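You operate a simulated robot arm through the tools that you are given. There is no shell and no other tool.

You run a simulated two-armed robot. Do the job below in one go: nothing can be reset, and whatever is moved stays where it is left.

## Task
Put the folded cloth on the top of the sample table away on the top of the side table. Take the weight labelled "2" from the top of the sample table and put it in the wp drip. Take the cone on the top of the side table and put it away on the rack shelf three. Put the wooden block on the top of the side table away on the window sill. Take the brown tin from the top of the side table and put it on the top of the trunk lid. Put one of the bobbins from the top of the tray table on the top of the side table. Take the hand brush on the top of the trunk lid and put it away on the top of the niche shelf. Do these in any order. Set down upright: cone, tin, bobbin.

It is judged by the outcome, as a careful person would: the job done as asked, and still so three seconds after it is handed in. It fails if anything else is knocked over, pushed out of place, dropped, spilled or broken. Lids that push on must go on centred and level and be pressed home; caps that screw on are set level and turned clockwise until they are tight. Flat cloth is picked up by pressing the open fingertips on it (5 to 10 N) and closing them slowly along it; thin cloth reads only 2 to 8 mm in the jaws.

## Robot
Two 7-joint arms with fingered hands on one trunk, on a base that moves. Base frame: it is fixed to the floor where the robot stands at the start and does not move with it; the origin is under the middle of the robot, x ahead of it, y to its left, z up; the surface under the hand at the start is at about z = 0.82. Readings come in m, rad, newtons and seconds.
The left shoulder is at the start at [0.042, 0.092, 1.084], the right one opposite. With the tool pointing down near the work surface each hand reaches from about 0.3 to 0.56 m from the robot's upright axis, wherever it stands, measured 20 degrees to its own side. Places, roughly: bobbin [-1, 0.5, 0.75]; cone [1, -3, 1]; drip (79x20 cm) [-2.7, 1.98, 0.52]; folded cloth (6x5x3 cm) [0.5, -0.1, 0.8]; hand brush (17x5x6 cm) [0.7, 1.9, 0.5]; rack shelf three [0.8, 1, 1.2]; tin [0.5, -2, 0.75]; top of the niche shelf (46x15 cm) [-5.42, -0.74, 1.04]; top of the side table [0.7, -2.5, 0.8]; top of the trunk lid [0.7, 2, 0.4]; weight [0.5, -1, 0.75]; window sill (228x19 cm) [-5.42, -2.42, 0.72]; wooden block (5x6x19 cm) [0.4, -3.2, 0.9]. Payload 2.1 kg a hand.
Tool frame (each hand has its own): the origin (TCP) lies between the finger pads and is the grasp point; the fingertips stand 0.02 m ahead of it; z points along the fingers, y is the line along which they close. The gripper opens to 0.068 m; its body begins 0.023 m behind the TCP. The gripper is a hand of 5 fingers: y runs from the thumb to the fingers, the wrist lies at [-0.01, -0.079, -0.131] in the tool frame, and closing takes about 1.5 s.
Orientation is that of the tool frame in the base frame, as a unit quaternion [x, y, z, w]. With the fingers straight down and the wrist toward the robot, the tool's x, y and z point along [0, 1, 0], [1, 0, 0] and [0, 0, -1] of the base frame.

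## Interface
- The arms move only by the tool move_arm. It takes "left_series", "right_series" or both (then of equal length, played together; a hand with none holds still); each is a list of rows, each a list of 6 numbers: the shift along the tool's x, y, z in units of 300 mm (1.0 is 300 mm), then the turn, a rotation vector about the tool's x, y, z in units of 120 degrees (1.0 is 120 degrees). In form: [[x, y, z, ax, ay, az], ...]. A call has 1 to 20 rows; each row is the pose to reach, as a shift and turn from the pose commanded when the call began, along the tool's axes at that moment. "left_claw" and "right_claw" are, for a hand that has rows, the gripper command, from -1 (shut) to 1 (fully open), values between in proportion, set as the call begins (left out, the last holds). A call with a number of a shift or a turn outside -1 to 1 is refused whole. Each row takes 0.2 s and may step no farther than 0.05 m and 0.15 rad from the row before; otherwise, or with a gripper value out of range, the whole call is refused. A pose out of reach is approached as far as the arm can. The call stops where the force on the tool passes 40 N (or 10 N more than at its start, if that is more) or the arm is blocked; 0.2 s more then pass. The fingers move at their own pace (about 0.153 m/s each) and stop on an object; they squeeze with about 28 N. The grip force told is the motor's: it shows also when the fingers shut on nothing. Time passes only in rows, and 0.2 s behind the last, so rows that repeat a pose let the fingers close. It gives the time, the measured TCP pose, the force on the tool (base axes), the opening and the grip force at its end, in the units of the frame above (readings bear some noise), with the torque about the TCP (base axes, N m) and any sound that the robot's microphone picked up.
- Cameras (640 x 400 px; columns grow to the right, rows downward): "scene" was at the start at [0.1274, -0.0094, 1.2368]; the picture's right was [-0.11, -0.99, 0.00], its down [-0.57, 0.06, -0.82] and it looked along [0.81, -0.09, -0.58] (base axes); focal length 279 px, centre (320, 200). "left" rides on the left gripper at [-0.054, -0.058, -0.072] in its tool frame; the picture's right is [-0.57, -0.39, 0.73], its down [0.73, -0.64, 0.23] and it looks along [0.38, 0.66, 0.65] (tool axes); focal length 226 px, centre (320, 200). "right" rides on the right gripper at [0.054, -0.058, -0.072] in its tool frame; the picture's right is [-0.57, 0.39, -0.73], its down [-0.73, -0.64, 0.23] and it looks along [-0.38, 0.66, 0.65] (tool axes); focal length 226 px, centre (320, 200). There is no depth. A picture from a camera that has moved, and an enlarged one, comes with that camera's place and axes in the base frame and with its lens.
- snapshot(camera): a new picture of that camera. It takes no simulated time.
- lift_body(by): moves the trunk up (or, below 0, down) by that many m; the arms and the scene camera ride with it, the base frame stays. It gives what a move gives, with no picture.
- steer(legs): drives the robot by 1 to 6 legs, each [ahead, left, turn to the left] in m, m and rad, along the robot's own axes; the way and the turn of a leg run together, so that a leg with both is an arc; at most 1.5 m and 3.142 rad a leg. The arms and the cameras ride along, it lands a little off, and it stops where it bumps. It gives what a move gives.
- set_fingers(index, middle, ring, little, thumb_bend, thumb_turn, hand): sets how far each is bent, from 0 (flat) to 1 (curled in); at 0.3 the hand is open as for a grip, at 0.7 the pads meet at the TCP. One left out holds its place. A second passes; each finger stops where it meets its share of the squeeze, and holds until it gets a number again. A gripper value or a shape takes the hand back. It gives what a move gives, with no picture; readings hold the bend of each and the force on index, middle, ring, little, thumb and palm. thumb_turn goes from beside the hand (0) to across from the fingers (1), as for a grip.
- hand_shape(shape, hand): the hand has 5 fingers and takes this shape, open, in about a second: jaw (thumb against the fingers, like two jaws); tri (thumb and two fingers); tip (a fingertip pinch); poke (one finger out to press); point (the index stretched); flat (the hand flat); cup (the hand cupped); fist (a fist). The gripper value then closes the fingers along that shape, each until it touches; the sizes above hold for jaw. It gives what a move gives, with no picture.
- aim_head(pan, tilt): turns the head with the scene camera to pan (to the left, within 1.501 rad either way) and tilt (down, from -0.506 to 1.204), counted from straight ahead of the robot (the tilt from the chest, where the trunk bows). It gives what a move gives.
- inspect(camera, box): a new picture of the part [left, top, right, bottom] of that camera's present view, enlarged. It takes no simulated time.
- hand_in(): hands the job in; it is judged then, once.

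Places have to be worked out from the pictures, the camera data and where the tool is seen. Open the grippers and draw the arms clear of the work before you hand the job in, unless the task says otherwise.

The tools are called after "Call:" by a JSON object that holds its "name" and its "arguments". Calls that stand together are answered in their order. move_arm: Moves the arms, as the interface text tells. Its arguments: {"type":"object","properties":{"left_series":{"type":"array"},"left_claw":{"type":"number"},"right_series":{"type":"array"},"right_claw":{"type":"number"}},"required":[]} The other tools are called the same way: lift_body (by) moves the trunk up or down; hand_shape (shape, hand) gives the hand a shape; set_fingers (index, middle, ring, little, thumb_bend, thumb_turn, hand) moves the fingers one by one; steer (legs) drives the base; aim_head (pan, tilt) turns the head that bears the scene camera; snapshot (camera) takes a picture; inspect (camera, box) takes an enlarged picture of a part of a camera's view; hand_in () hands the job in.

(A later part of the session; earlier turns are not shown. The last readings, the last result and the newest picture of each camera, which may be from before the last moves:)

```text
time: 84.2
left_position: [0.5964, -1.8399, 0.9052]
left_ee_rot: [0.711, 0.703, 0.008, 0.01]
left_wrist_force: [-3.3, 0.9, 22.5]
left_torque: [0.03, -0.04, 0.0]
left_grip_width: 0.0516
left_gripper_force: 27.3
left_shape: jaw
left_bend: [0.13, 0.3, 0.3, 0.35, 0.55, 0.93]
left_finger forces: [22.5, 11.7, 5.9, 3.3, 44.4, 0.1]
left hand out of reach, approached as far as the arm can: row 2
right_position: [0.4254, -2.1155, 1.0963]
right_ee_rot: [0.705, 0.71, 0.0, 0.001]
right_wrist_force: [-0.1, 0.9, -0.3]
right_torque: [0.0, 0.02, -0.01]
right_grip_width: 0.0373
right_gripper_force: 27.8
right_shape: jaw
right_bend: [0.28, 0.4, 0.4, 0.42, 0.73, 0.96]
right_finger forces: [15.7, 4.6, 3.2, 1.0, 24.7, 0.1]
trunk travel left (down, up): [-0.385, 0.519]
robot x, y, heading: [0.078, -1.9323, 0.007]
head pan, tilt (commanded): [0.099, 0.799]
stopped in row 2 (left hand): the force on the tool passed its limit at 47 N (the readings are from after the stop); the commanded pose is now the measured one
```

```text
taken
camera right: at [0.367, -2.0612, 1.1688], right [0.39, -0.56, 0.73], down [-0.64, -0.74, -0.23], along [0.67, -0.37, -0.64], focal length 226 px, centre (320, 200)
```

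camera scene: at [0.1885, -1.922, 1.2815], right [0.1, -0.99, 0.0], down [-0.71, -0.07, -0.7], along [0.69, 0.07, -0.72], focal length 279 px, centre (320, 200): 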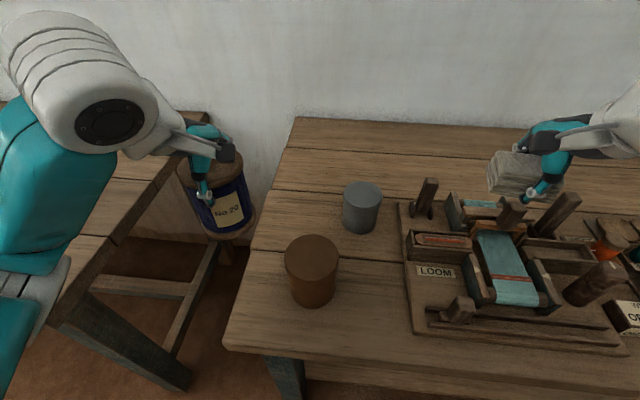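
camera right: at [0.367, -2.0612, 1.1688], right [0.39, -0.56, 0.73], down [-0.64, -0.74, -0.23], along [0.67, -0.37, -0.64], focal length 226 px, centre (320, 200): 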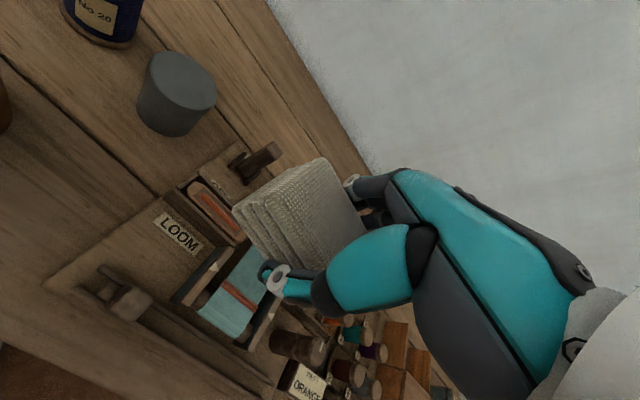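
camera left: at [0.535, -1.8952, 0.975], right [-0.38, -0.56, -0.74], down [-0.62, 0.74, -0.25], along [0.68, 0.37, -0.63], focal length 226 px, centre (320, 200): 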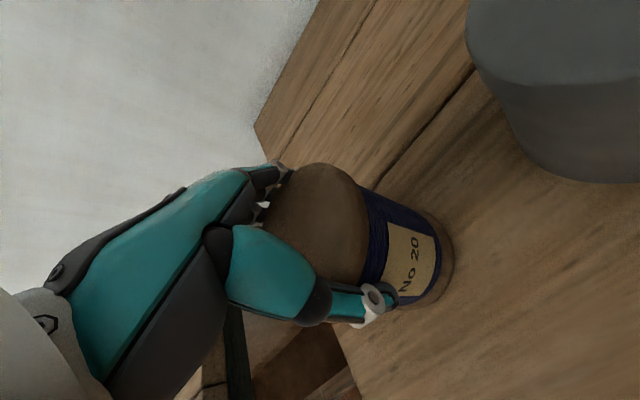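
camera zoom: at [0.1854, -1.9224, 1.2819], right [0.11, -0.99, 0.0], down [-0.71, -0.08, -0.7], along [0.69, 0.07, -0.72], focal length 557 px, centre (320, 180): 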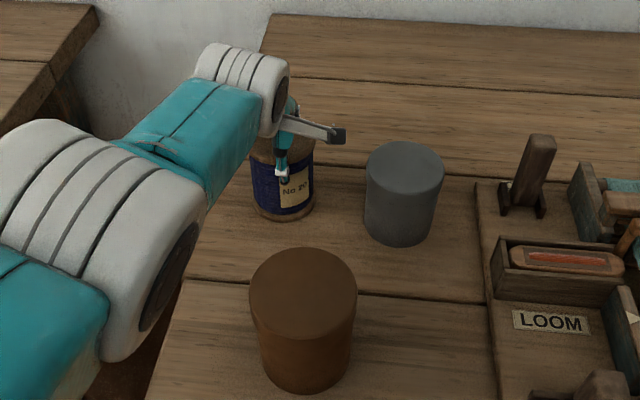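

The view suggests the bobbin's base may already be on the table. I zoom in to check its foot and any shadow gap.

Call:
{"name": "inspect", "arguments": {"camera": "scene", "box": [270, 160, 350, 230]}}

Call:
{"name": "inspect", "arguments": {"camera": "right", "box": [0, 0, 240, 150]}}

```text
5.71 times, centred on (310, 195) of scene
camera zoom: at [0.1854, -1.9224, 1.2819], right [0.11, -0.99, 0.0], down [-0.71, -0.08, -0.7], along [0.69, 0.07, -0.72], focal length 1593 px, centre (377, 229)
```

zoom: 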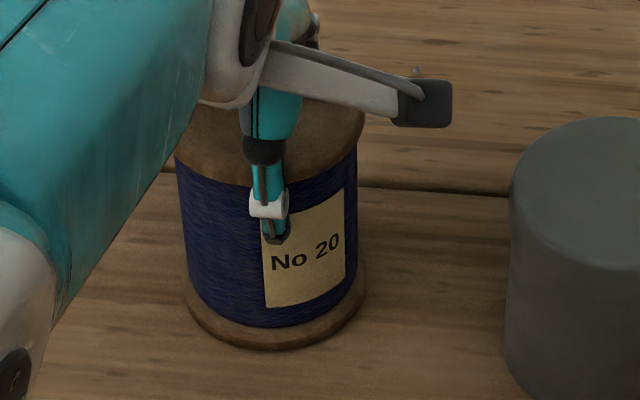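

```text
2.67 times, centred on (120, 75) of right
camera zoom: at [0.367, -2.0612, 1.1688], right [0.39, -0.56, 0.73], down [-0.64, -0.74, -0.23], along [0.67, -0.37, -0.64], focal length 603 px, centre (853, 533)
```

zoom: 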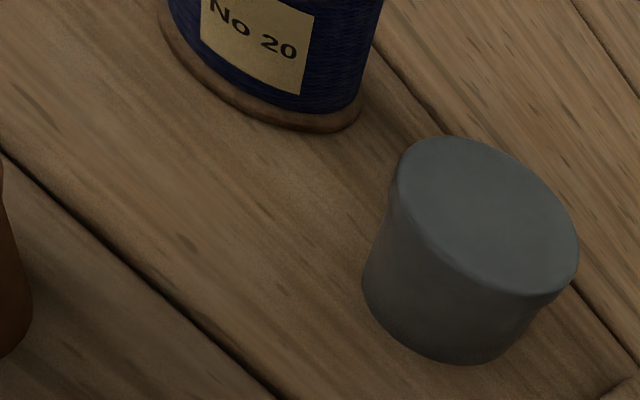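

The foot of the bobbin is on the table (contact shadow, foot z≈0.81). I ease off 2 mm to relieve the press, then spread the fingers to release it.

Call:
{"name": "move_arm", "arguments": {"left_series": [[0, 0, -0.005, 0, 0, 0], [0, 0, -0.005, 0, 0, 0]]}}

Call:
{"name": "set_fingers", "arguments": {"hand": "left", "index": 0.05, "middle": 0.05, "ring": 0.05, "little": 0.05, "thumb_bend": 0.05, "thumb_turn": 1.0}}

Call:
{"name": "snapshot", "arguments": {"camera": "left"}}

Call:
{"name": "inspect", "arguments": {"camera": "scene", "box": [220, 110, 420, 310]}}

```text
time: 84.8
left_position: [0.5959, -1.841, 0.9052]
left_ee_rot: [0.712, 0.703, 0.007, 0.008]
left_wrist_force: [0.6, -0.5, 22.3]
left_torque: [0.06, -0.21, -0.04]
left_grip_width: 0.0517
left_gripper_force: 28.0
left_shape: jaw
left_bend: [0.13, 0.3, 0.3, 0.35, 0.55, 0.93]
left_finger forces: [23.8, 12.4, 6.3, 3.5, 42.1, 0.1]
right_position: [0.4262, -2.1148, 1.0947]
right_ee_rot: [0.705, 0.709, 0.0, 0.001]
right_wrist_force: [0.6, -0.1, -0.8]
right_torque: [-0.02, 0.01, -0.01]
right_grip_width: 0.0372
right_gripper_force: 27.9
right_shape: jaw
right_bend: [0.28, 0.4, 0.4, 0.42, 0.73, 0.96]
right_finger forces: [15.7, 4.8, 3.4, 1.0, 24.7, 0.1]
trunk travel left (down, up): [-0.385, 0.519]
robot x, y, heading: [0.0734, -1.9308, 0.002]
head pan, tilt (commanded): [0.099, 0.799]
```

```text
time: 85.8
left_position: [0.5958, -1.8394, 0.9028]
left_ee_rot: [0.712, 0.703, 0.005, 0.006]
left_wrist_force: [0.4, 0.2, 0.5]
left_torque: [0.0, -0.02, -0.01]
left_grip_width: 0.0961
left_gripper_force: 0.0
left_shape: fingers
left_bend: [0.05, 0.05, 0.05, 0.05, 0.05, 0.96]
left_finger forces: [0.0, 0.0, 0.0, 0.1, 0.0, 0.0]
right_position: [0.4292, -2.1155, 1.0952]
right_ee_rot: [0.705, 0.709, 0.0, 0.001]
right_wrist_force: [0.3, -0.4, -0.2]
right_torque: [0.0, 0.01, -0.06]
right_grip_width: 0.0374
right_gripper_force: 28.4
right_shape: jaw
right_bend: [0.28, 0.4, 0.4, 0.42, 0.73, 0.96]
right_finger forces: [15.7, 4.8, 3.3, 1.0, 24.7, 0.1]
trunk travel left (down, up): [-0.385, 0.519]
robot x, y, heading: [0.0779, -1.9304, 0.007]
head pan, tilt (commanded): [0.099, 0.799]
```

```text
taken
camera left: at [0.5362, -1.8946, 0.9735], right [-0.38, -0.56, -0.73], down [-0.63, 0.74, -0.24], along [0.68, 0.37, -0.64], focal length 226 px, centre (320, 200)
```

left: 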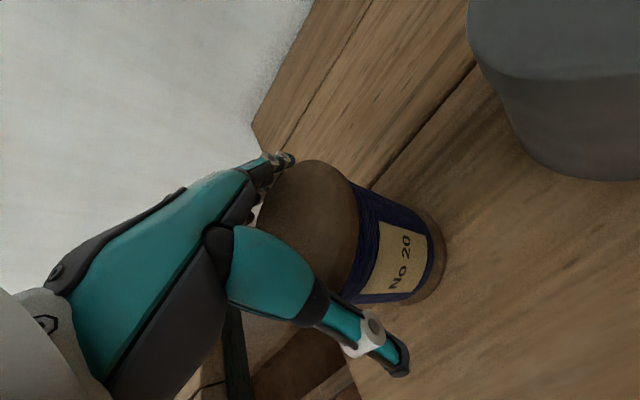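

```text
2.00 times, centred on (320, 210) of scene
camera zoom: at [0.1885, -1.9221, 1.2814], right [0.1, -0.99, 0.0], down [-0.71, -0.08, -0.7], along [0.69, 0.07, -0.72], focal length 557 px, centre (320, 180)
```

zoom: 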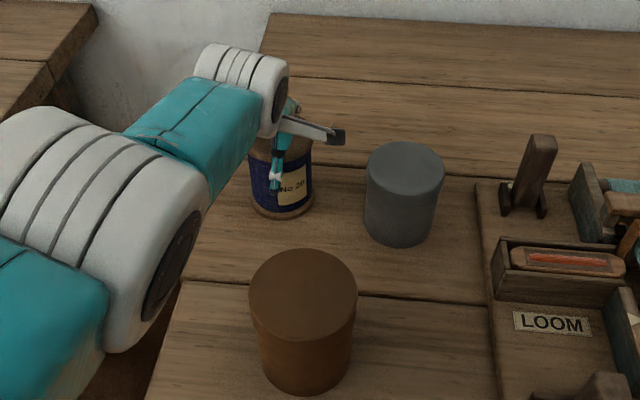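

The bobbin stands free. I raise the left hand straight up, clear of it.

Call:
{"name": "move_arm", "arguments": {"left_series": [[0, 0, -0.03, 0, 0, 0], [0, 0, -0.1, 0, 0, 0], [0, 0, -0.2, 0, 0, 0], [0, 0, -0.32, 0, 0, 0], [0, 0, -0.45, 0, 0, 0], [0, 0, -0.6, 0, 0, 0]]}}

Call:
{"name": "snapshot", "arguments": {"camera": "left"}}

Call:
{"name": "snapshot", "arguments": {"camera": "scene"}}

```text
time: 87.2
left_position: [0.6045, -1.8413, 1.0876]
left_ee_rot: [0.711, 0.703, 0.005, 0.006]
left_wrist_force: [0.5, 1.2, -1.0]
left_torque: [-0.02, 0.01, 0.0]
left_grip_width: 0.096
left_gripper_force: 0.0
left_shape: fingers
left_bend: [0.05, 0.05, 0.05, 0.05, 0.05, 0.96]
left_finger forces: [0.0, 0.0, 0.0, 0.1, 0.1, 0.1]
left hand out of reach, approached as far as the arm can: row 2, 3, 4, 5, 6
right_position: [0.4284, -2.1153, 1.0955]
right_ee_rot: [0.705, 0.709, 0.0, 0.0]
right_wrist_force: [0.3, -0.1, -1.0]
right_torque: [0.06, 0.0, 0.0]
right_grip_width: 0.0372
right_gripper_force: 27.5
right_shape: jaw
right_bend: [0.28, 0.4, 0.4, 0.42, 0.73, 0.96]
right_finger forces: [15.7, 4.7, 3.2, 1.0, 24.8, 0.0]
trunk travel left (down, up): [-0.385, 0.519]
robot x, y, heading: [0.0755, -1.9336, 0.001]
head pan, tilt (commanded): [0.099, 0.799]
```

```text
taken
camera left: at [0.5437, -1.896, 1.158], right [-0.38, -0.56, -0.73], down [-0.63, 0.74, -0.24], along [0.68, 0.37, -0.64], focal length 226 px, centre (320, 200)
```

left: 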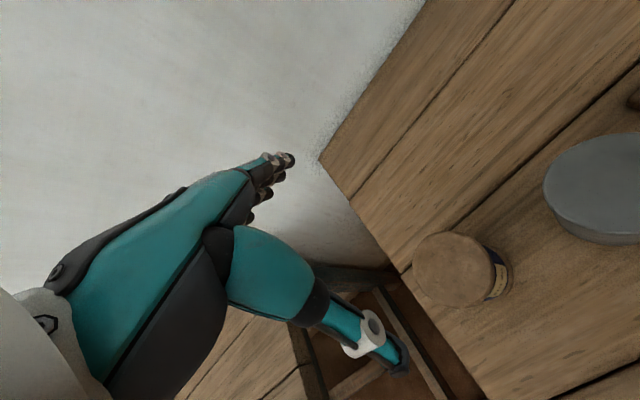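

```text
taken
camera scene: at [0.1883, -1.9221, 1.2815], right [0.1, -0.99, 0.0], down [-0.71, -0.08, -0.7], along [0.69, 0.07, -0.72], focal length 279 px, centre (320, 200)
```

scene: 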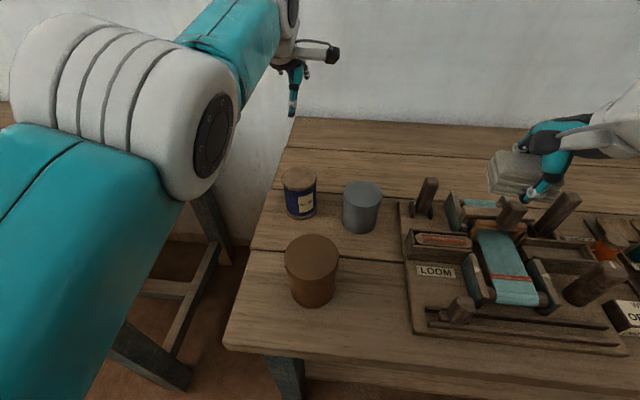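

The bobbin stands upright behind the tin. Now the left hand goes over the brown tin; first I open the fingers fully and level the hand.

Call:
{"name": "move_arm", "arguments": {"left_series": [[-0.03, -0.12, 0.0, 0.0015, 0, -0.001], [-0.06, -0.245, 0.0, 0.003, 0, -0.002], [-0.09, -0.37, 0.0, 0.0045, 0, -0.003], [-0.12, -0.49, 0.05, 0.006, 0, -0.004], [-0.152, -0.617, 0.1, 0.0075, 0.0007, -0.0054]]}}

Call:
{"name": "set_fingers", "arguments": {"hand": "left", "index": 0.0, "middle": 0.0, "ring": 0.0, "little": 0.0, "thumb_bend": 0.0, "thumb_turn": 1.0}}

Call:
{"name": "snapshot", "arguments": {"camera": "left"}}

Call:
{"name": "inspect", "arguments": {"camera": "scene", "box": [220, 130, 420, 330]}}

```text
time: 88.4
left_position: [0.569, -1.9587, 1.0814]
left_ee_rot: [0.708, 0.706, 0.0, 0.0]
left_wrist_force: [-1.0, 0.4, -0.2]
left_torque: [-0.02, -0.03, -0.02]
left_grip_width: 0.0959
left_gripper_force: 0.0
left_shape: fingers
left_bend: [0.05, 0.05, 0.05, 0.05, 0.05, 0.96]
left_finger forces: [0.1, 0.0, 0.0, 0.0, 0.0, 0.0]
left hand out of reach, approached as far as the arm can: row 1, 2, 3, 4, 5
right_position: [0.4282, -2.1153, 1.0949]
right_ee_rot: [0.705, 0.709, 0.001, 0.0]
right_wrist_force: [-0.9, 0.3, 0.3]
right_torque: [0.01, 0.0, 0.0]
right_grip_width: 0.0373
right_gripper_force: 27.7
right_shape: jaw
right_bend: [0.28, 0.4, 0.4, 0.42, 0.73, 0.96]
right_finger forces: [15.7, 4.7, 3.2, 1.0, 24.9, 0.0]
trunk travel left (down, up): [-0.385, 0.519]
robot x, y, heading: [0.0791, -1.9298, 0.007]
head pan, tilt (commanded): [0.099, 0.799]
```

```text
time: 89.4
left_position: [0.5691, -1.9573, 1.0816]
left_ee_rot: [0.707, 0.707, 0.001, -0.001]
left_wrist_force: [0.5, -0.6, 0.6]
left_torque: [0.0, 0.03, 0.0]
left_grip_width: 0.1003
left_gripper_force: 0.2
left_shape: fingers
left_bend: [0.0, 0.0, 0.0, 0.0, 0.0, 0.95]
left_finger forces: [0.0, 0.1, 0.0, 0.1, 0.1, 0.1]
right_position: [0.429, -2.1141, 1.0949]
right_ee_rot: [0.705, 0.709, 0.0, -0.001]
right_wrist_force: [-1.1, 0.1, -0.7]
right_torque: [0.01, 0.02, -0.01]
right_grip_width: 0.0373
right_gripper_force: 28.2
right_shape: jaw
right_bend: [0.28, 0.4, 0.4, 0.42, 0.73, 0.96]
right_finger forces: [15.7, 4.6, 3.4, 0.9, 24.8, 0.1]
trunk travel left (down, up): [-0.385, 0.519]
robot x, y, heading: [0.0758, -1.9325, 0.009]
head pan, tilt (commanded): [0.099, 0.799]
```

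```text
taken
camera left: at [0.512, -2.0132, 1.1527], right [-0.39, -0.57, -0.73], down [-0.64, 0.73, -0.23], along [0.66, 0.38, -0.65], focal length 226 px, centre (320, 200)
```

left: 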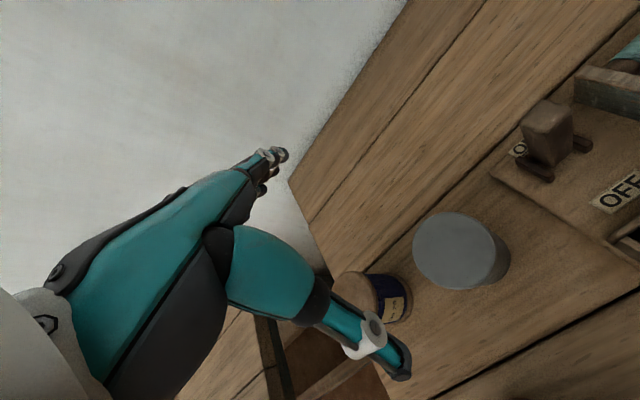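

```text
2.00 times, centred on (320, 230) of scene
camera zoom: at [0.1884, -1.9222, 1.2814], right [0.1, -0.99, 0.0], down [-0.71, -0.08, -0.7], along [0.69, 0.07, -0.72], focal length 557 px, centre (320, 140)
```

zoom: 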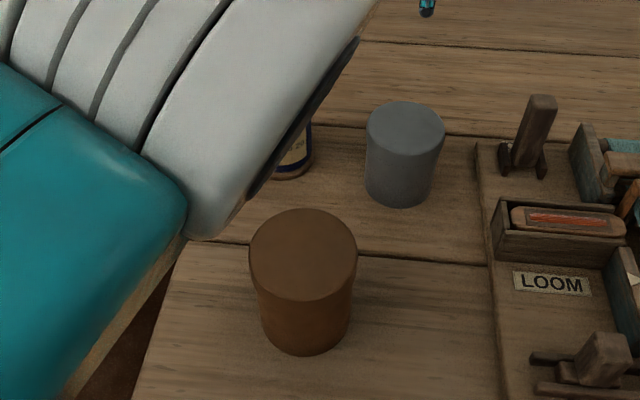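

The left arm reported "out of reach" and lagged. I send a hold of the commanded pose to see whether the arm settles to where I told it.

Call:
{"name": "move_arm", "arguments": {"left_series": [[0, 0, 0, 0, 0, 0], [0, 0, 0, 0, 0, 0]]}}

```text
time: 90.0
left_position: [0.5701, -1.9582, 1.0815]
left_ee_rot: [0.707, 0.707, 0.001, 0.0]
left_wrist_force: [-0.9, -0.3, -0.1]
left_torque: [0.02, -0.02, -0.04]
left_grip_width: 0.1008
left_gripper_force: 0.0
left_shape: fingers
left_bend: [0.0, 0.0, 0.0, 0.0, 0.0, 0.95]
left_finger forces: [0.0, 0.0, 0.0, 0.0, 0.0, 0.0]
right_position: [0.4275, -2.1157, 1.0955]
right_ee_rot: [0.705, 0.709, 0.001, 0.001]
right_wrist_force: [0.0, -0.6, -0.6]
right_torque: [0.03, -0.02, 0.0]
right_grip_width: 0.0373
right_gripper_force: 28.2
right_shape: jaw
right_bend: [0.28, 0.4, 0.4, 0.42, 0.73, 0.96]
right_finger forces: [15.7, 4.7, 3.3, 1.0, 24.8, 0.0]
trunk travel left (down, up): [-0.385, 0.519]
robot x, y, heading: [0.0725, -1.9382, 0.006]
head pan, tilt (commanded): [0.099, 0.799]
```

The commanded pose now equals the measured one. I try a small retreat toward the robot to see if the arm follows.

Call:
{"name": "move_arm", "arguments": {"left_series": [[0, -0.08, 0, 0, 0, 0], [0, -0.16, 0, 0, 0, 0], [0, -0.24, 0, 0, 0, 0]]}}

```text
time: 90.8
left_position: [0.5695, -1.9588, 1.0814]
left_ee_rot: [0.708, 0.707, 0.0, 0.0]
left_wrist_force: [0.5, -0.4, 0.0]
left_torque: [0.02, -0.02, 0.05]
left_grip_width: 0.1005
left_gripper_force: 0.0
left_shape: fingers
left_bend: [0.0, 0.0, 0.0, 0.0, 0.0, 0.95]
left_finger forces: [0.0, 0.0, 0.0, 0.0, 0.1, 0.1]
left hand out of reach, approached as far as the arm can: row 1, 2, 3
right_position: [0.4279, -2.1146, 1.0954]
right_ee_rot: [0.706, 0.709, 0.001, -0.001]
right_wrist_force: [-0.2, 0.2, -0.5]
right_torque: [0.03, -0.03, 0.0]
right_grip_width: 0.0371
right_gripper_force: 28.1
right_shape: jaw
right_bend: [0.28, 0.4, 0.4, 0.42, 0.73, 0.96]
right_finger forces: [15.7, 4.7, 3.3, 1.0, 24.7, 0.0]
trunk travel left (down, up): [-0.385, 0.519]
robot x, y, heading: [0.0777, -1.9301, 0.008]
head pan, tilt (commanded): [0.099, 0.799]
```

The arm seems caught at a joint limit. I try moving the hand to the left (+y) and a bit lower, back along the way it came.

Call:
{"name": "move_arm", "arguments": {"left_series": [[0.08, 0, 0, 0, 0, 0], [0.16, 0, 0, 0, 0, 0], [0.24, 0, 0, 0, 0, 0]]}}

```text
time: 91.6
left_position: [0.5914, -1.8907, 1.0895]
left_ee_rot: [0.708, 0.707, 0.001, 0.0]
left_wrist_force: [-1.0, 0.2, 0.7]
left_torque: [0.0, 0.0, 0.0]
left_grip_width: 0.1006
left_gripper_force: 0.1
left_shape: fingers
left_bend: [0.0, 0.0, 0.0, 0.0, 0.0, 0.95]
left_finger forces: [0.0, 0.0, 0.0, 0.1, 0.0, 0.0]
left hand out of reach, approached as far as the arm can: row 1, 2, 3
right_position: [0.4274, -2.1137, 1.0955]
right_ee_rot: [0.705, 0.709, 0.0, 0.0]
right_wrist_force: [0.0, 0.5, -1.4]
right_torque: [-0.01, -0.02, -0.06]
right_grip_width: 0.0371
right_gripper_force: 27.7
right_shape: jaw
right_bend: [0.28, 0.4, 0.4, 0.42, 0.73, 0.96]
right_finger forces: [15.7, 4.7, 3.3, 1.0, 24.8, 0.0]
trunk travel left (down, up): [-0.385, 0.519]
robot x, y, heading: [0.0733, -1.9291, 0.007]
head pan, tilt (commanded): [0.099, 0.799]
```

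Still flagged. I test whether a vertical move is free: lower by 6 cm (space below is clear here: hand at z 1.09, bobbin top at 0.91).

Call:
{"name": "move_arm", "arguments": {"left_series": [[0, 0, 0.1, 0, 0, 0], [0, 0, 0.2, 0, 0, 0]]}}

```text
time: 92.2
left_position: [0.5991, -1.8936, 1.0297]
left_ee_rot: [0.707, 0.708, 0.0, 0.0]
left_wrist_force: [-0.7, -0.2, -0.4]
left_torque: [0.0, 0.01, 0.02]
left_grip_width: 0.1008
left_gripper_force: 0.0
left_shape: fingers
left_bend: [0.0, 0.0, 0.0, 0.0, 0.0, 0.95]
left_finger forces: [0.1, 0.0, 0.1, 0.1, 0.0, 0.0]
left hand out of reach, approached as far as the arm can: row 1, 2
right_position: [0.4286, -2.1146, 1.0958]
right_ee_rot: [0.705, 0.709, 0.0, 0.0]
right_wrist_force: [-0.3, -0.2, -0.4]
right_torque: [0.01, 0.03, -0.01]
right_grip_width: 0.0371
right_gripper_force: 28.0
right_shape: jaw
right_bend: [0.28, 0.4, 0.4, 0.42, 0.73, 0.96]
right_finger forces: [15.7, 4.8, 3.4, 1.1, 24.8, 0.0]
trunk travel left (down, up): [-0.385, 0.519]
robot x, y, heading: [0.0753, -1.9278, 0.007]
head pan, tilt (commanded): [0.099, 0.799]
```

I try a yaw of the hand about the TCP (fingers toward my right), which should relax the wrist.

Call:
{"name": "move_arm", "arguments": {"left_series": [[0, 0, 0, 0, 0, 0.06], [0, 0, 0, 0, 0, 0.12], [0, 0, 0, 0, 0, 0.18]]}}

```text
time: 93.0
left_position: [0.5985, -1.8935, 1.0298]
left_ee_rot: [0.827, 0.562, 0.001, 0.001]
left_wrist_force: [0.8, 0.0, -1.1]
left_torque: [0.01, 0.0, -0.02]
left_grip_width: 0.1007
left_gripper_force: 0.0
left_shape: fingers
left_bend: [0.0, 0.0, 0.0, 0.0, 0.0, 0.95]
left_finger forces: [0.0, 0.0, 0.1, 0.0, 0.1, 0.1]
right_position: [0.4281, -2.1145, 1.0943]
right_ee_rot: [0.705, 0.709, 0.0, 0.0]
right_wrist_force: [0.3, 0.4, -0.2]
right_torque: [0.01, 0.0, 0.01]
right_grip_width: 0.0371
right_gripper_force: 27.7
right_shape: jaw
right_bend: [0.28, 0.4, 0.4, 0.42, 0.73, 0.96]
right_finger forces: [15.7, 4.7, 3.4, 1.0, 24.8, 0.0]
trunk travel left (down, up): [-0.385, 0.519]
robot x, y, heading: [0.0759, -1.9296, 0.007]
head pan, tilt (commanded): [0.099, 0.799]
```

Yaw works. I retract toward (0.50,-1.86).

Call:
{"name": "move_arm", "arguments": {"left_series": [[-0.01, -0.115, -0.02, 0, 0, 0], [-0.02, -0.23, -0.04, 0, 0, 0], [-0.03, -0.347, -0.06, 0, 0, 0]]}}

```text
time: 93.8
left_position: [0.4988, -1.864, 1.0464]
left_ee_rot: [0.828, 0.561, -0.002, 0.0]
left_wrist_force: [-0.1, 0.5, -0.1]
left_torque: [-0.04, -0.02, 0.01]
left_grip_width: 0.1009
left_gripper_force: 0.0
left_shape: fingers
left_bend: [0.0, 0.0, 0.0, 0.0, 0.0, 0.95]
left_finger forces: [0.0, 0.1, 0.0, 0.0, 0.0, 0.0]
right_position: [0.4267, -2.1145, 1.0946]
right_ee_rot: [0.705, 0.71, 0.0, 0.0]
right_wrist_force: [-0.2, 0.0, 0.2]
right_torque: [0.0, 0.03, 0.0]
right_grip_width: 0.0372
right_gripper_force: 28.0
right_shape: jaw
right_bend: [0.28, 0.4, 0.4, 0.42, 0.73, 0.96]
right_finger forces: [15.7, 4.7, 3.4, 1.0, 24.8, 0.0]
trunk travel left (down, up): [-0.385, 0.519]
robot x, y, heading: [0.0779, -1.9292, -0.001]
head pan, tilt (commanded): [0.099, 0.799]
```

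The arm moves freely again with the hand yawed. I go above the brown tin at (0.419,-1.885), z≈1.02, and look.

Call:
{"name": "move_arm", "arguments": {"left_series": [[-0.055, -0.074, 0.03, 0, 0, 0], [-0.11, -0.148, 0.06, 0, 0, 0], [-0.164, -0.222, 0.088, 0, 0, 0]]}}

Call:
{"name": "snapshot", "arguments": {"camera": "left"}}

Call:
{"name": "snapshot", "arguments": {"camera": "scene"}}

```text
time: 94.6
left_position: [0.4184, -1.8851, 1.0196]
left_ee_rot: [0.827, 0.562, 0.0, 0.0]
left_wrist_force: [0.3, 0.4, -0.3]
left_torque: [0.01, -0.01, 0.04]
left_grip_width: 0.1006
left_gripper_force: 0.1
left_shape: fingers
left_bend: [0.0, 0.0, 0.0, 0.0, 0.0, 0.95]
left_finger forces: [0.0, 0.0, 0.0, 0.1, 0.0, 0.1]
right_position: [0.4287, -2.1139, 1.0955]
right_ee_rot: [0.705, 0.709, 0.0, 0.0]
right_wrist_force: [-0.4, -0.6, -0.7]
right_torque: [0.0, 0.01, -0.01]
right_grip_width: 0.0375
right_gripper_force: 28.1
right_shape: jaw
right_bend: [0.28, 0.4, 0.4, 0.42, 0.73, 0.96]
right_finger forces: [15.8, 4.7, 3.3, 1.0, 24.9, 0.0]
trunk travel left (down, up): [-0.385, 0.519]
robot x, y, heading: [0.0766, -1.9317, 0.008]
head pan, tilt (commanded): [0.099, 0.799]
```

```text
taken
camera left: at [0.3443, -1.9153, 1.0908], right [-0.57, -0.38, -0.73], down [-0.33, 0.92, -0.23], along [0.76, 0.11, -0.65], focal length 226 px, centre (320, 200)
```

left: 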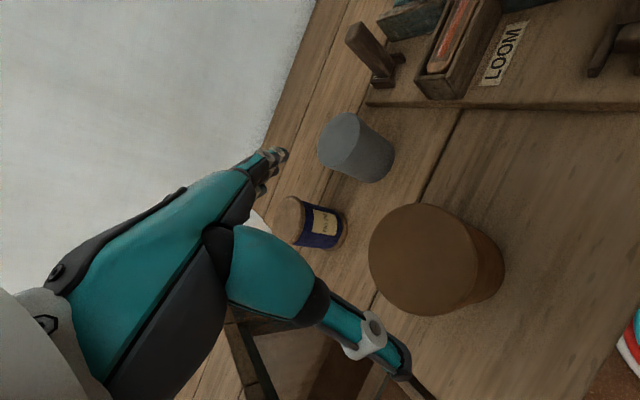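

```text
taken
camera scene: at [0.1883, -1.9222, 1.2815], right [0.1, -0.99, 0.0], down [-0.71, -0.08, -0.7], along [0.69, 0.07, -0.72], focal length 279 px, centre (320, 200)
```

scene: 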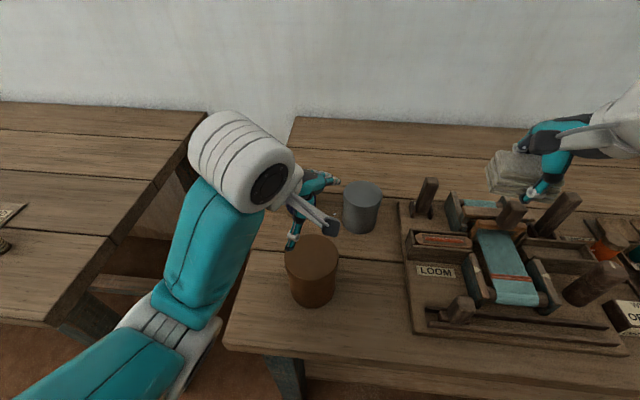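

The tin's top centre is confirmed at (0.416,-1.886). Since the thumb opens wider than the fingers, I put the TCP 12 mm toward the fingers and descend to just above the rim.

Call:
{"name": "move_arm", "arguments": {"left_series": [[0.004, 0.02, 0.09, 0, 0, 0], [0.004, 0.034, 0.18, 0, 0, 0], [0.004, 0.034, 0.26, 0, 0, 0]]}}

Call:
{"name": "snapshot", "arguments": {"camera": "left"}}

Call:
{"name": "inspect", "arguments": {"camera": "scene", "box": [220, 170, 420, 330]}}

```text
time: 95.4
left_position: [0.4296, -1.8887, 0.9416]
left_ee_rot: [0.827, 0.562, 0.001, 0.001]
left_wrist_force: [-0.5, 0.0, 0.2]
left_torque: [0.03, 0.0, 0.0]
left_grip_width: 0.1006
left_gripper_force: 0.1
left_shape: fingers
left_bend: [0.0, 0.0, 0.0, 0.0, 0.0, 0.95]
left_finger forces: [0.0, 0.0, 0.0, 0.1, 0.1, 0.0]
right_position: [0.4272, -2.1129, 1.0948]
right_ee_rot: [0.706, 0.708, 0.0, -0.001]
right_wrist_force: [-0.1, -0.7, -0.6]
right_torque: [-0.02, 0.0, 0.02]
right_grip_width: 0.0372
right_gripper_force: 28.2
right_shape: jaw
right_bend: [0.28, 0.4, 0.4, 0.42, 0.73, 0.96]
right_finger forces: [15.7, 4.9, 3.3, 1.1, 24.7, 0.0]
trunk travel left (down, up): [-0.385, 0.519]
robot x, y, heading: [0.0789, -1.9324, 0.006]
head pan, tilt (commanded): [0.099, 0.799]
```

```text
taken
camera left: at [0.3558, -1.9188, 1.0127], right [-0.57, -0.38, -0.73], down [-0.32, 0.92, -0.23], along [0.76, 0.1, -0.64], focal length 226 px, centre (320, 200)
```

left: 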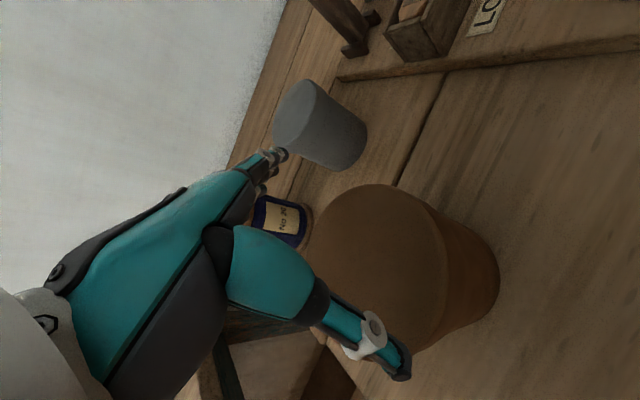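

```text
2.50 times, centred on (320, 250) of scene
camera zoom: at [0.1884, -1.9221, 1.2815], right [0.1, -0.99, 0.0], down [-0.71, -0.08, -0.7], along [0.69, 0.07, -0.72], focal length 697 px, centre (320, 75)
```

zoom: 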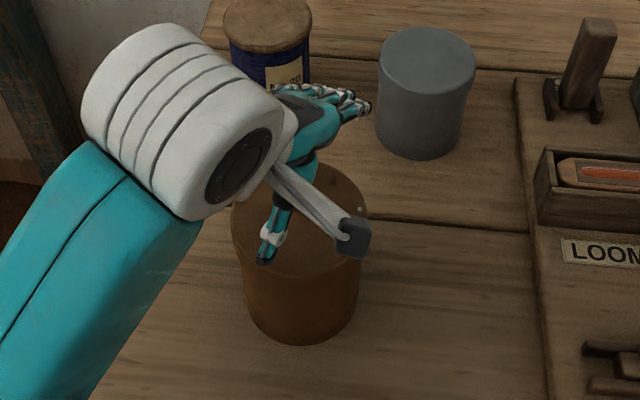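

Thumb tip (tool y≈-0.053) and fingertips (≈+0.061) show the opening is nearly centred, so I shift back 13 mm to centre on the tin and lower so the rim is 1 cm above the TCP.

Call:
{"name": "move_arm", "arguments": {"left_series": [[0, -0.022, 0, 0, 0, 0], [0, -0.042, 0.01, 0, 0, 0], [0, -0.042, 0.04, 0, 0, 0], [0, -0.042, 0.07, 0, 0, 0], [0, -0.042, 0.1, 0, 0, 0]]}}

Call:
{"name": "snapshot", "arguments": {"camera": "left"}}

Call:
{"name": "inspect", "arguments": {"camera": "scene", "box": [220, 170, 420, 330]}}

```text
time: 96.6
left_position: [0.4172, -1.8829, 0.9122]
left_ee_rot: [0.828, 0.561, 0.0, 0.001]
left_wrist_force: [0.4, 0.6, 1.5]
left_torque: [0.02, 0.04, -0.01]
left_grip_width: 0.1009
left_gripper_force: 1.1
left_shape: fingers
left_bend: [0.0, 0.0, 0.0, 0.0, 0.0, 0.95]
left_finger forces: [0.0, 0.1, 0.1, 0.0, 1.3, 0.0]
right_position: [0.4272, -2.1136, 1.0948]
right_ee_rot: [0.705, 0.709, 0.0, 0.0]
right_wrist_force: [1.0, 0.1, 0.5]
right_torque: [-0.02, 0.01, 0.03]
right_grip_width: 0.0371
right_gripper_force: 28.0
right_shape: jaw
right_bend: [0.28, 0.4, 0.4, 0.42, 0.73, 0.96]
right_finger forces: [15.8, 4.7, 3.4, 1.0, 24.8, 0.0]
trunk travel left (down, up): [-0.385, 0.519]
robot x, y, heading: [0.0761, -1.9307, 0.008]
head pan, tilt (commanded): [0.099, 0.799]
```

```text
taken
camera left: at [0.3429, -1.913, 0.984], right [-0.57, -0.38, -0.73], down [-0.32, 0.92, -0.23], along [0.76, 0.1, -0.65], focal length 226 px, centre (320, 200)
```

left: 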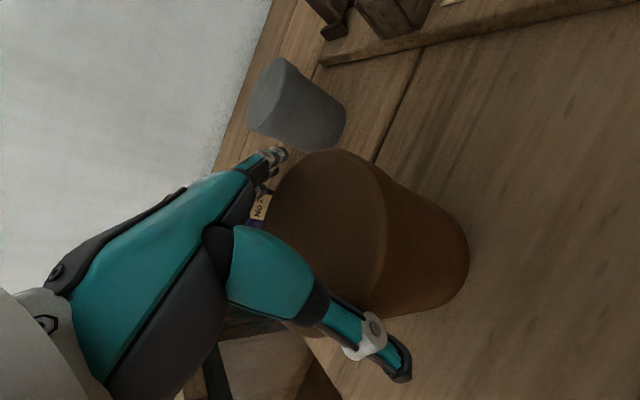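

```text
2.50 times, centred on (320, 250) of scene
camera zoom: at [0.1881, -1.9221, 1.2815], right [0.1, -0.99, 0.0], down [-0.71, -0.08, -0.7], along [0.69, 0.07, -0.72], focal length 697 px, centre (320, 75)
```

zoom: 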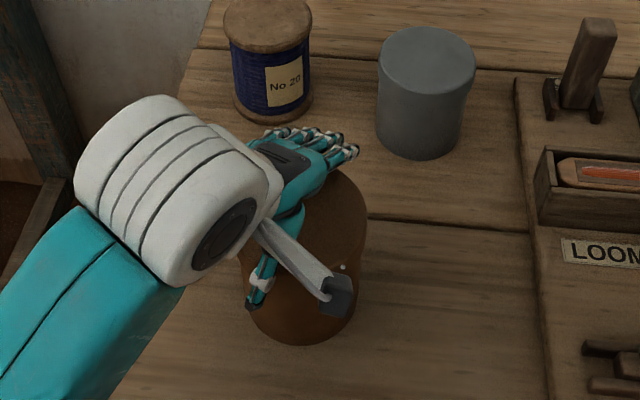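

The thumb just brushes the tin. I shift 5 mm toward the thumb side and go 8 mm lower.

Call:
{"name": "move_arm", "arguments": {"left_series": [[0, -0.017, 0, 0, 0, 0], [0, -0.017, 0.013, 0, 0, 0], [0, -0.017, 0.027, 0, 0, 0]]}}

```text
time: 97.4
left_position: [0.4128, -1.8814, 0.9056]
left_ee_rot: [0.827, 0.561, 0.0, 0.0]
left_wrist_force: [-0.5, 0.4, 2.7]
left_torque: [-0.02, -0.01, 0.02]
left_grip_width: 0.1018
left_gripper_force: 1.6
left_shape: fingers
left_bend: [0.0, 0.0, 0.0, 0.0, 0.0, 0.95]
left_finger forces: [1.3, 0.1, 0.1, 0.0, 1.7, 0.1]
right_position: [0.4283, -2.1143, 1.0951]
right_ee_rot: [0.706, 0.709, 0.0, 0.0]
right_wrist_force: [-0.1, 0.2, 0.5]
right_torque: [0.01, -0.04, 0.0]
right_grip_width: 0.0372
right_gripper_force: 28.1
right_shape: jaw
right_bend: [0.28, 0.4, 0.4, 0.42, 0.73, 0.96]
right_finger forces: [15.8, 4.7, 3.3, 1.1, 24.8, 0.0]
trunk travel left (down, up): [-0.385, 0.519]
robot x, y, heading: [0.0795, -1.9303, 0.005]
head pan, tilt (commanded): [0.099, 0.799]
```

Thumb and index both lightly touch, so the hand straddles the tin evenly. I close the grip.

Call:
{"name": "move_arm", "arguments": {"left_series": [[0, 0, 0, 0, 0, 0], [0, 0, 0, 0, 0, 0], [0, 0, 0, 0, 0, 0], [0, 0, 0, 0, 0, 0], [0, 0, 0, 0, 0, 0], [0, 0, 0, 0, 0, 0], [0, 0, 0, 0, 0, 0], [0, 0, 0, 0, 0, 0]], "left_claw": -1}}

Call:
{"name": "snapshot", "arguments": {"camera": "left"}}

Call:
{"name": "inspect", "arguments": {"camera": "scene", "box": [220, 170, 420, 330]}}

```text
time: 98.5
left_position: [0.4125, -1.8809, 0.9073]
left_ee_rot: [0.827, 0.562, 0.003, 0.006]
left_wrist_force: [-0.3, 1.1, 19.9]
left_torque: [0.09, -0.27, -0.2]
left_grip_width: 0.0529
left_gripper_force: 27.8
left_shape: jaw
left_bend: [0.02, 0.3, 0.3, 0.24, 0.48, 0.91]
left_finger forces: [23.7, 23.6, 13.3, 7.7, 66.7, 0.1]
right_position: [0.4268, -2.1136, 1.0952]
right_ee_rot: [0.705, 0.709, 0.001, 0.001]
right_wrist_force: [0.5, 1.1, 0.1]
right_torque: [0.0, -0.01, -0.01]
right_grip_width: 0.0371
right_gripper_force: 28.3
right_shape: jaw
right_bend: [0.28, 0.4, 0.4, 0.42, 0.73, 0.96]
right_finger forces: [15.8, 4.6, 3.3, 1.0, 24.8, 0.0]
trunk travel left (down, up): [-0.385, 0.519]
robot x, y, heading: [0.0777, -1.9328, 0.004]
head pan, tilt (commanded): [0.099, 0.799]
stopped in row 5 (left hand): the force on the tool passed its limit at 41 N (the readings are from after the stop); the commanded pose is now the measured one
```

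```text
taken
camera left: at [0.3381, -1.9111, 0.9778], right [-0.56, -0.39, -0.73], down [-0.32, 0.92, -0.24], along [0.76, 0.1, -0.64], focal length 226 px, centre (320, 200)
```

left: 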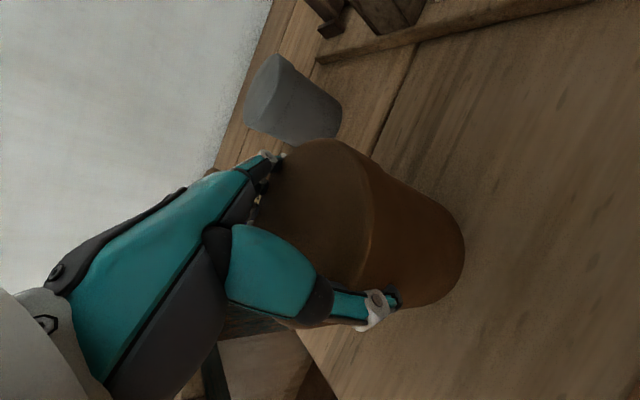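

```text
2.50 times, centred on (320, 250) of scene
camera zoom: at [0.187, -1.9221, 1.2814], right [0.11, -0.99, 0.0], down [-0.71, -0.08, -0.7], along [0.69, 0.07, -0.72], focal length 697 px, centre (320, 75)
```

zoom: 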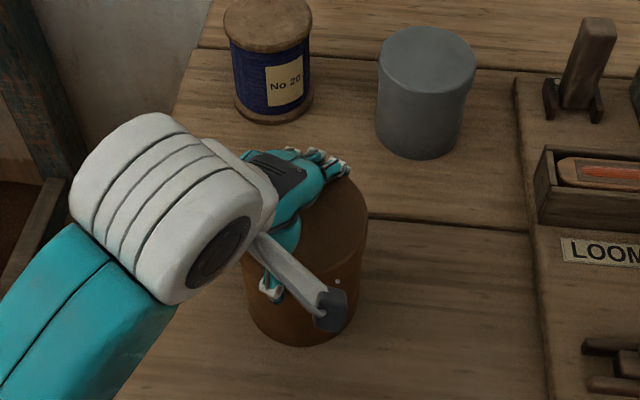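

The tin is gripped (forces on all fingers). I test-lift it 3 cm.

Call:
{"name": "move_arm", "arguments": {"left_series": [[0, 0, -0.02, 0, 0, 0], [0, 0, -0.05, 0, 0, 0], [0, 0, -0.1, 0, 0, 0]]}}

Call:
{"name": "snapshot", "arguments": {"camera": "left"}}

Call:
{"name": "inspect", "arguments": {"camera": "scene", "box": [220, 170, 420, 330]}}

```text
time: 99.3
left_position: [0.4127, -1.8814, 0.9372]
left_ee_rot: [0.827, 0.562, 0.002, 0.002]
left_wrist_force: [-0.2, 0.5, -2.0]
left_torque: [0.02, -0.01, 0.02]
left_grip_width: 0.0533
left_gripper_force: 27.9
left_shape: jaw
left_bend: [0.03, 0.3, 0.3, 0.27, 0.49, 0.9]
left_finger forces: [23.2, 22.5, 12.2, 5.1, 62.0, 0.0]
right_position: [0.4274, -2.1149, 1.0959]
right_ee_rot: [0.706, 0.708, 0.001, 0.0]
right_wrist_force: [-0.9, -0.4, -0.6]
right_torque: [-0.02, -0.01, 0.01]
right_grip_width: 0.0375
right_gripper_force: 28.1
right_shape: jaw
right_bend: [0.28, 0.4, 0.4, 0.42, 0.73, 0.96]
right_finger forces: [15.8, 4.7, 3.3, 1.0, 24.9, 0.0]
trunk travel left (down, up): [-0.385, 0.519]
robot x, y, heading: [0.0731, -1.9316, 0.011]
head pan, tilt (commanded): [0.099, 0.799]
```

```text
taken
camera left: at [0.3387, -1.9114, 1.0074], right [-0.57, -0.38, -0.73], down [-0.32, 0.92, -0.23], along [0.76, 0.1, -0.64], focal length 226 px, centre (320, 200)
```

left: 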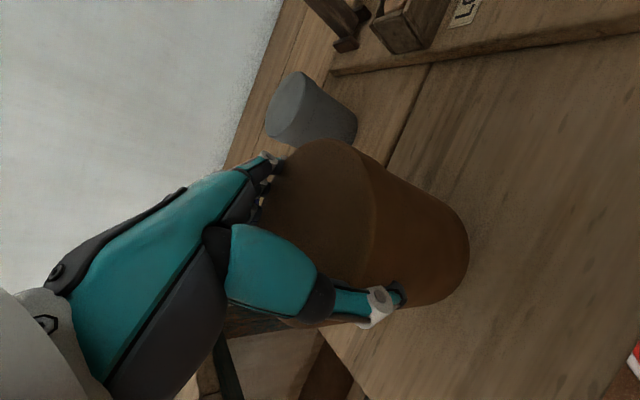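

```text
2.50 times, centred on (320, 250) of scene
camera zoom: at [0.1885, -1.9221, 1.2814], right [0.1, -0.99, 0.0], down [-0.71, -0.08, -0.7], along [0.69, 0.07, -0.72], focal length 697 px, centre (320, 75)
```

zoom: 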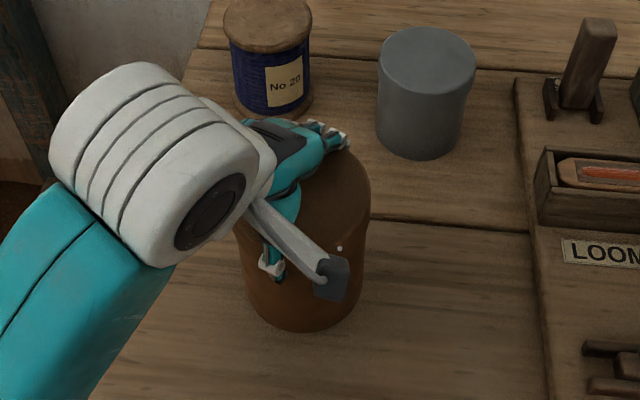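

The tin holds. I raise it and move it out to the left so the right hand can lay the cloth where the tin stood.

Call:
{"name": "move_arm", "arguments": {"left_series": [[0, 0, -0.13, 0, 0, 0], [0, 0, -0.27, 0, 0, 0], [0, 0, -0.4, 0, 0, 0], [0, 0, -0.53, 0, 0, 0], [0.1, -0.04, -0.53, 0, 0, 0], [0.2, -0.08, -0.53, 0, 0, 0], [0.3, -0.12, -0.53, 0, 0, 0], [0.403, -0.161, -0.53, 0, 0, 0]]}}

Call:
{"name": "snapshot", "arguments": {"camera": "scene"}}

```text
time: 101.1
left_position: [0.4115, -1.7512, 1.0961]
left_ee_rot: [0.827, 0.562, 0.003, 0.002]
left_wrist_force: [0.2, 1.2, -1.0]
left_torque: [0.01, 0.03, 0.0]
left_grip_width: 0.0537
left_gripper_force: 27.9
left_shape: jaw
left_bend: [0.05, 0.3, 0.3, 0.28, 0.49, 0.9]
left_finger forces: [22.5, 19.7, 11.0, 3.9, 54.9, 0.0]
right_position: [0.4284, -2.1132, 1.0952]
right_ee_rot: [0.706, 0.708, 0.0, -0.001]
right_wrist_force: [-0.2, -0.1, -0.2]
right_torque: [-0.04, 0.01, 0.0]
right_grip_width: 0.0373
right_gripper_force: 28.0
right_shape: jaw
right_bend: [0.28, 0.4, 0.4, 0.42, 0.73, 0.96]
right_finger forces: [15.8, 4.7, 3.4, 1.1, 24.8, 0.0]
trunk travel left (down, up): [-0.385, 0.519]
robot x, y, heading: [0.0768, -1.93, 0.006]
head pan, tilt (commanded): [0.099, 0.799]
```

```text
taken
camera scene: at [0.1884, -1.9219, 1.2814], right [0.11, -0.99, 0.0], down [-0.71, -0.08, -0.7], along [0.69, 0.07, -0.72], focal length 279 px, centre (320, 200)
```

scene: 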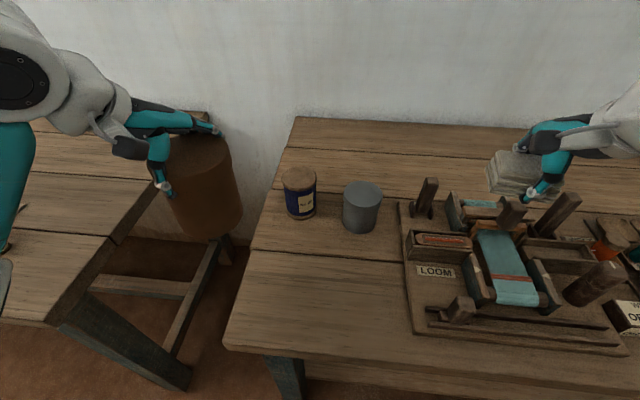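

The left end of the table is free now. I carry the cloth to (0.43,-1.94) and lower it to about 3 cm above the surface.

Call:
{"name": "move_arm", "arguments": {"right_series": [[0.145, 0, 0, 0, 0, 0], [0.29, 0, 0, 0, 0, 0], [0.435, 0, 0, 0, 0, 0], [0.577, 0.005, 0, 0, 0, 0], [0.577, 0.005, 0.15, 0, 0, 0], [0.577, 0.005, 0.3, 0, 0, 0], [0.577, 0.005, 0.45, 0, 0, 0], [0.577, 0.005, 0.6, 0, 0, 0], [0.577, 0.005, 0.74, 0, 0, 0]]}}

Call:
{"name": "snapshot", "arguments": {"camera": "scene"}}

Call:
{"name": "snapshot", "arguments": {"camera": "right"}}

```text
time: 103.1
left_position: [0.4113, -1.7522, 1.0935]
left_ee_rot: [0.827, 0.562, 0.002, 0.002]
left_wrist_force: [-0.9, -0.6, -0.9]
left_torque: [0.0, 0.02, -0.03]
left_grip_width: 0.0535
left_gripper_force: 27.8
left_shape: jaw
left_bend: [0.05, 0.3, 0.3, 0.28, 0.49, 0.9]
left_finger forces: [22.3, 19.6, 10.9, 3.7, 54.8, 0.1]
right_position: [0.4268, -1.9429, 0.8699]
right_ee_rot: [0.705, 0.709, 0.001, 0.0]
right_wrist_force: [-0.8, 0.4, -0.1]
right_torque: [0.02, 0.0, -0.01]
right_grip_width: 0.0371
right_gripper_force: 28.3
right_shape: jaw
right_bend: [0.28, 0.4, 0.4, 0.42, 0.73, 0.96]
right_finger forces: [15.9, 4.7, 3.5, 0.9, 24.8, 0.0]
trunk travel left (down, up): [-0.385, 0.519]
robot x, y, heading: [0.0754, -1.9297, 0.006]
head pan, tilt (commanded): [0.099, 0.799]
```

```text
taken
camera scene: at [0.1885, -1.9219, 1.2814], right [0.1, -0.99, 0.0], down [-0.71, -0.08, -0.7], along [0.69, 0.07, -0.72], focal length 279 px, centre (320, 200)
```

scene: 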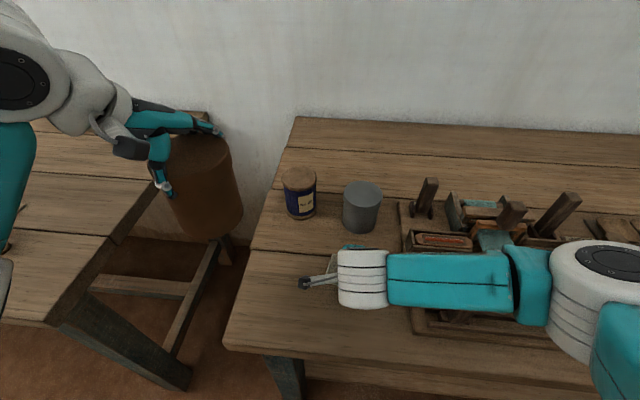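

```text
taken
camera right: at [0.3681, -1.8901, 0.9431], right [0.39, -0.56, 0.73], down [-0.64, -0.74, -0.23], along [0.67, -0.37, -0.65], focal length 226 px, centre (320, 200)
```

right: 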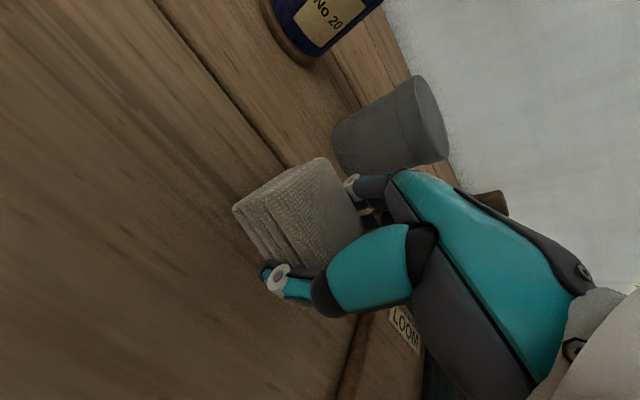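

Cloth is 3 cm above the table; the forearm stays above the loom parts. I lower gently until light contact.

Call:
{"name": "move_arm", "arguments": {"right_series": [[0, 0, 0.03, 0, 0, 0], [0, 0, 0.06, 0, 0, 0], [0, 0, 0.08, 0, 0, 0], [0, 0, 0.09, 0, 0, 0]]}}

Call:
{"name": "inspect", "arguments": {"camera": "right", "box": [140, 130, 460, 330]}}

```text
time: 104.1
left_position: [0.4104, -1.7516, 1.0945]
left_ee_rot: [0.827, 0.562, 0.001, 0.002]
left_wrist_force: [1.2, -0.2, -1.6]
left_torque: [0.0, 0.02, 0.03]
left_grip_width: 0.0534
left_gripper_force: 28.2
left_shape: jaw
left_bend: [0.05, 0.3, 0.3, 0.28, 0.49, 0.9]
left_finger forces: [22.3, 19.5, 11.0, 3.5, 54.6, 0.0]
right_position: [0.4292, -1.9405, 0.8454]
right_ee_rot: [0.705, 0.71, 0.0, 0.001]
right_wrist_force: [0.1, -0.1, -0.1]
right_torque: [0.02, -0.02, 0.01]
right_grip_width: 0.037
right_gripper_force: 28.0
right_shape: jaw
right_bend: [0.28, 0.4, 0.4, 0.42, 0.73, 0.96]
right_finger forces: [15.9, 4.7, 3.3, 0.9, 24.8, 0.0]
trunk travel left (down, up): [-0.385, 0.519]
robot x, y, heading: [0.0792, -1.9336, 0.001]
head pan, tilt (commanded): [0.099, 0.799]
```

```text
2.00 times, centred on (300, 230) of right
camera zoom: at [0.3704, -1.8879, 0.9184], right [0.39, -0.56, 0.73], down [-0.64, -0.74, -0.23], along [0.67, -0.37, -0.65], focal length 452 px, centre (360, 140)
```

zoom: 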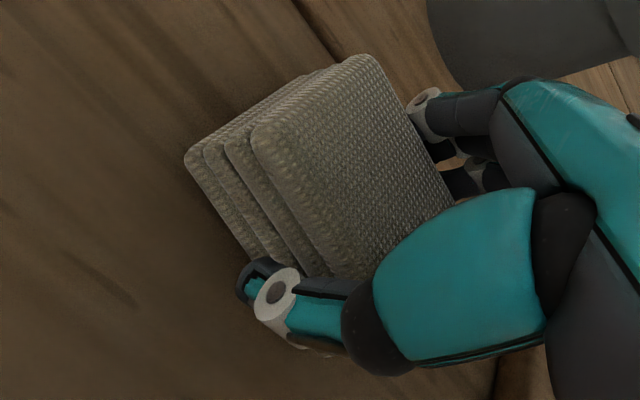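

No contact yet at TCP z 0.845. I continue down in millimetre steps.

Call:
{"name": "move_arm", "arguments": {"right_series": [[0, 0, 0.008, 0, 0, 0], [0, 0, 0.015, 0, 0, 0], [0, 0, 0.022, 0, 0, 0]]}}

```text
time: 104.9
left_position: [0.4109, -1.7533, 1.0946]
left_ee_rot: [0.827, 0.562, 0.002, 0.003]
left_wrist_force: [0.3, -0.6, -1.4]
left_torque: [-0.01, 0.04, 0.01]
left_grip_width: 0.0535
left_gripper_force: 27.6
left_shape: jaw
left_bend: [0.05, 0.3, 0.3, 0.28, 0.49, 0.9]
left_finger forces: [22.3, 19.5, 10.9, 3.8, 54.6, 0.0]
right_position: [0.429, -1.9422, 0.8403]
right_ee_rot: [0.705, 0.709, 0.0, 0.001]
right_wrist_force: [-0.8, -0.1, 8.8]
right_torque: [0.04, 0.09, 0.03]
right_grip_width: 0.037
right_gripper_force: 28.0
right_shape: jaw
right_bend: [0.28, 0.4, 0.4, 0.42, 0.73, 0.96]
right_finger forces: [16.1, 7.1, 3.4, 0.9, 31.2, 0.0]
trunk travel left (down, up): [-0.385, 0.519]
robot x, y, heading: [0.0746, -1.9297, 0.006]
head pan, tilt (commanded): [0.099, 0.799]
```

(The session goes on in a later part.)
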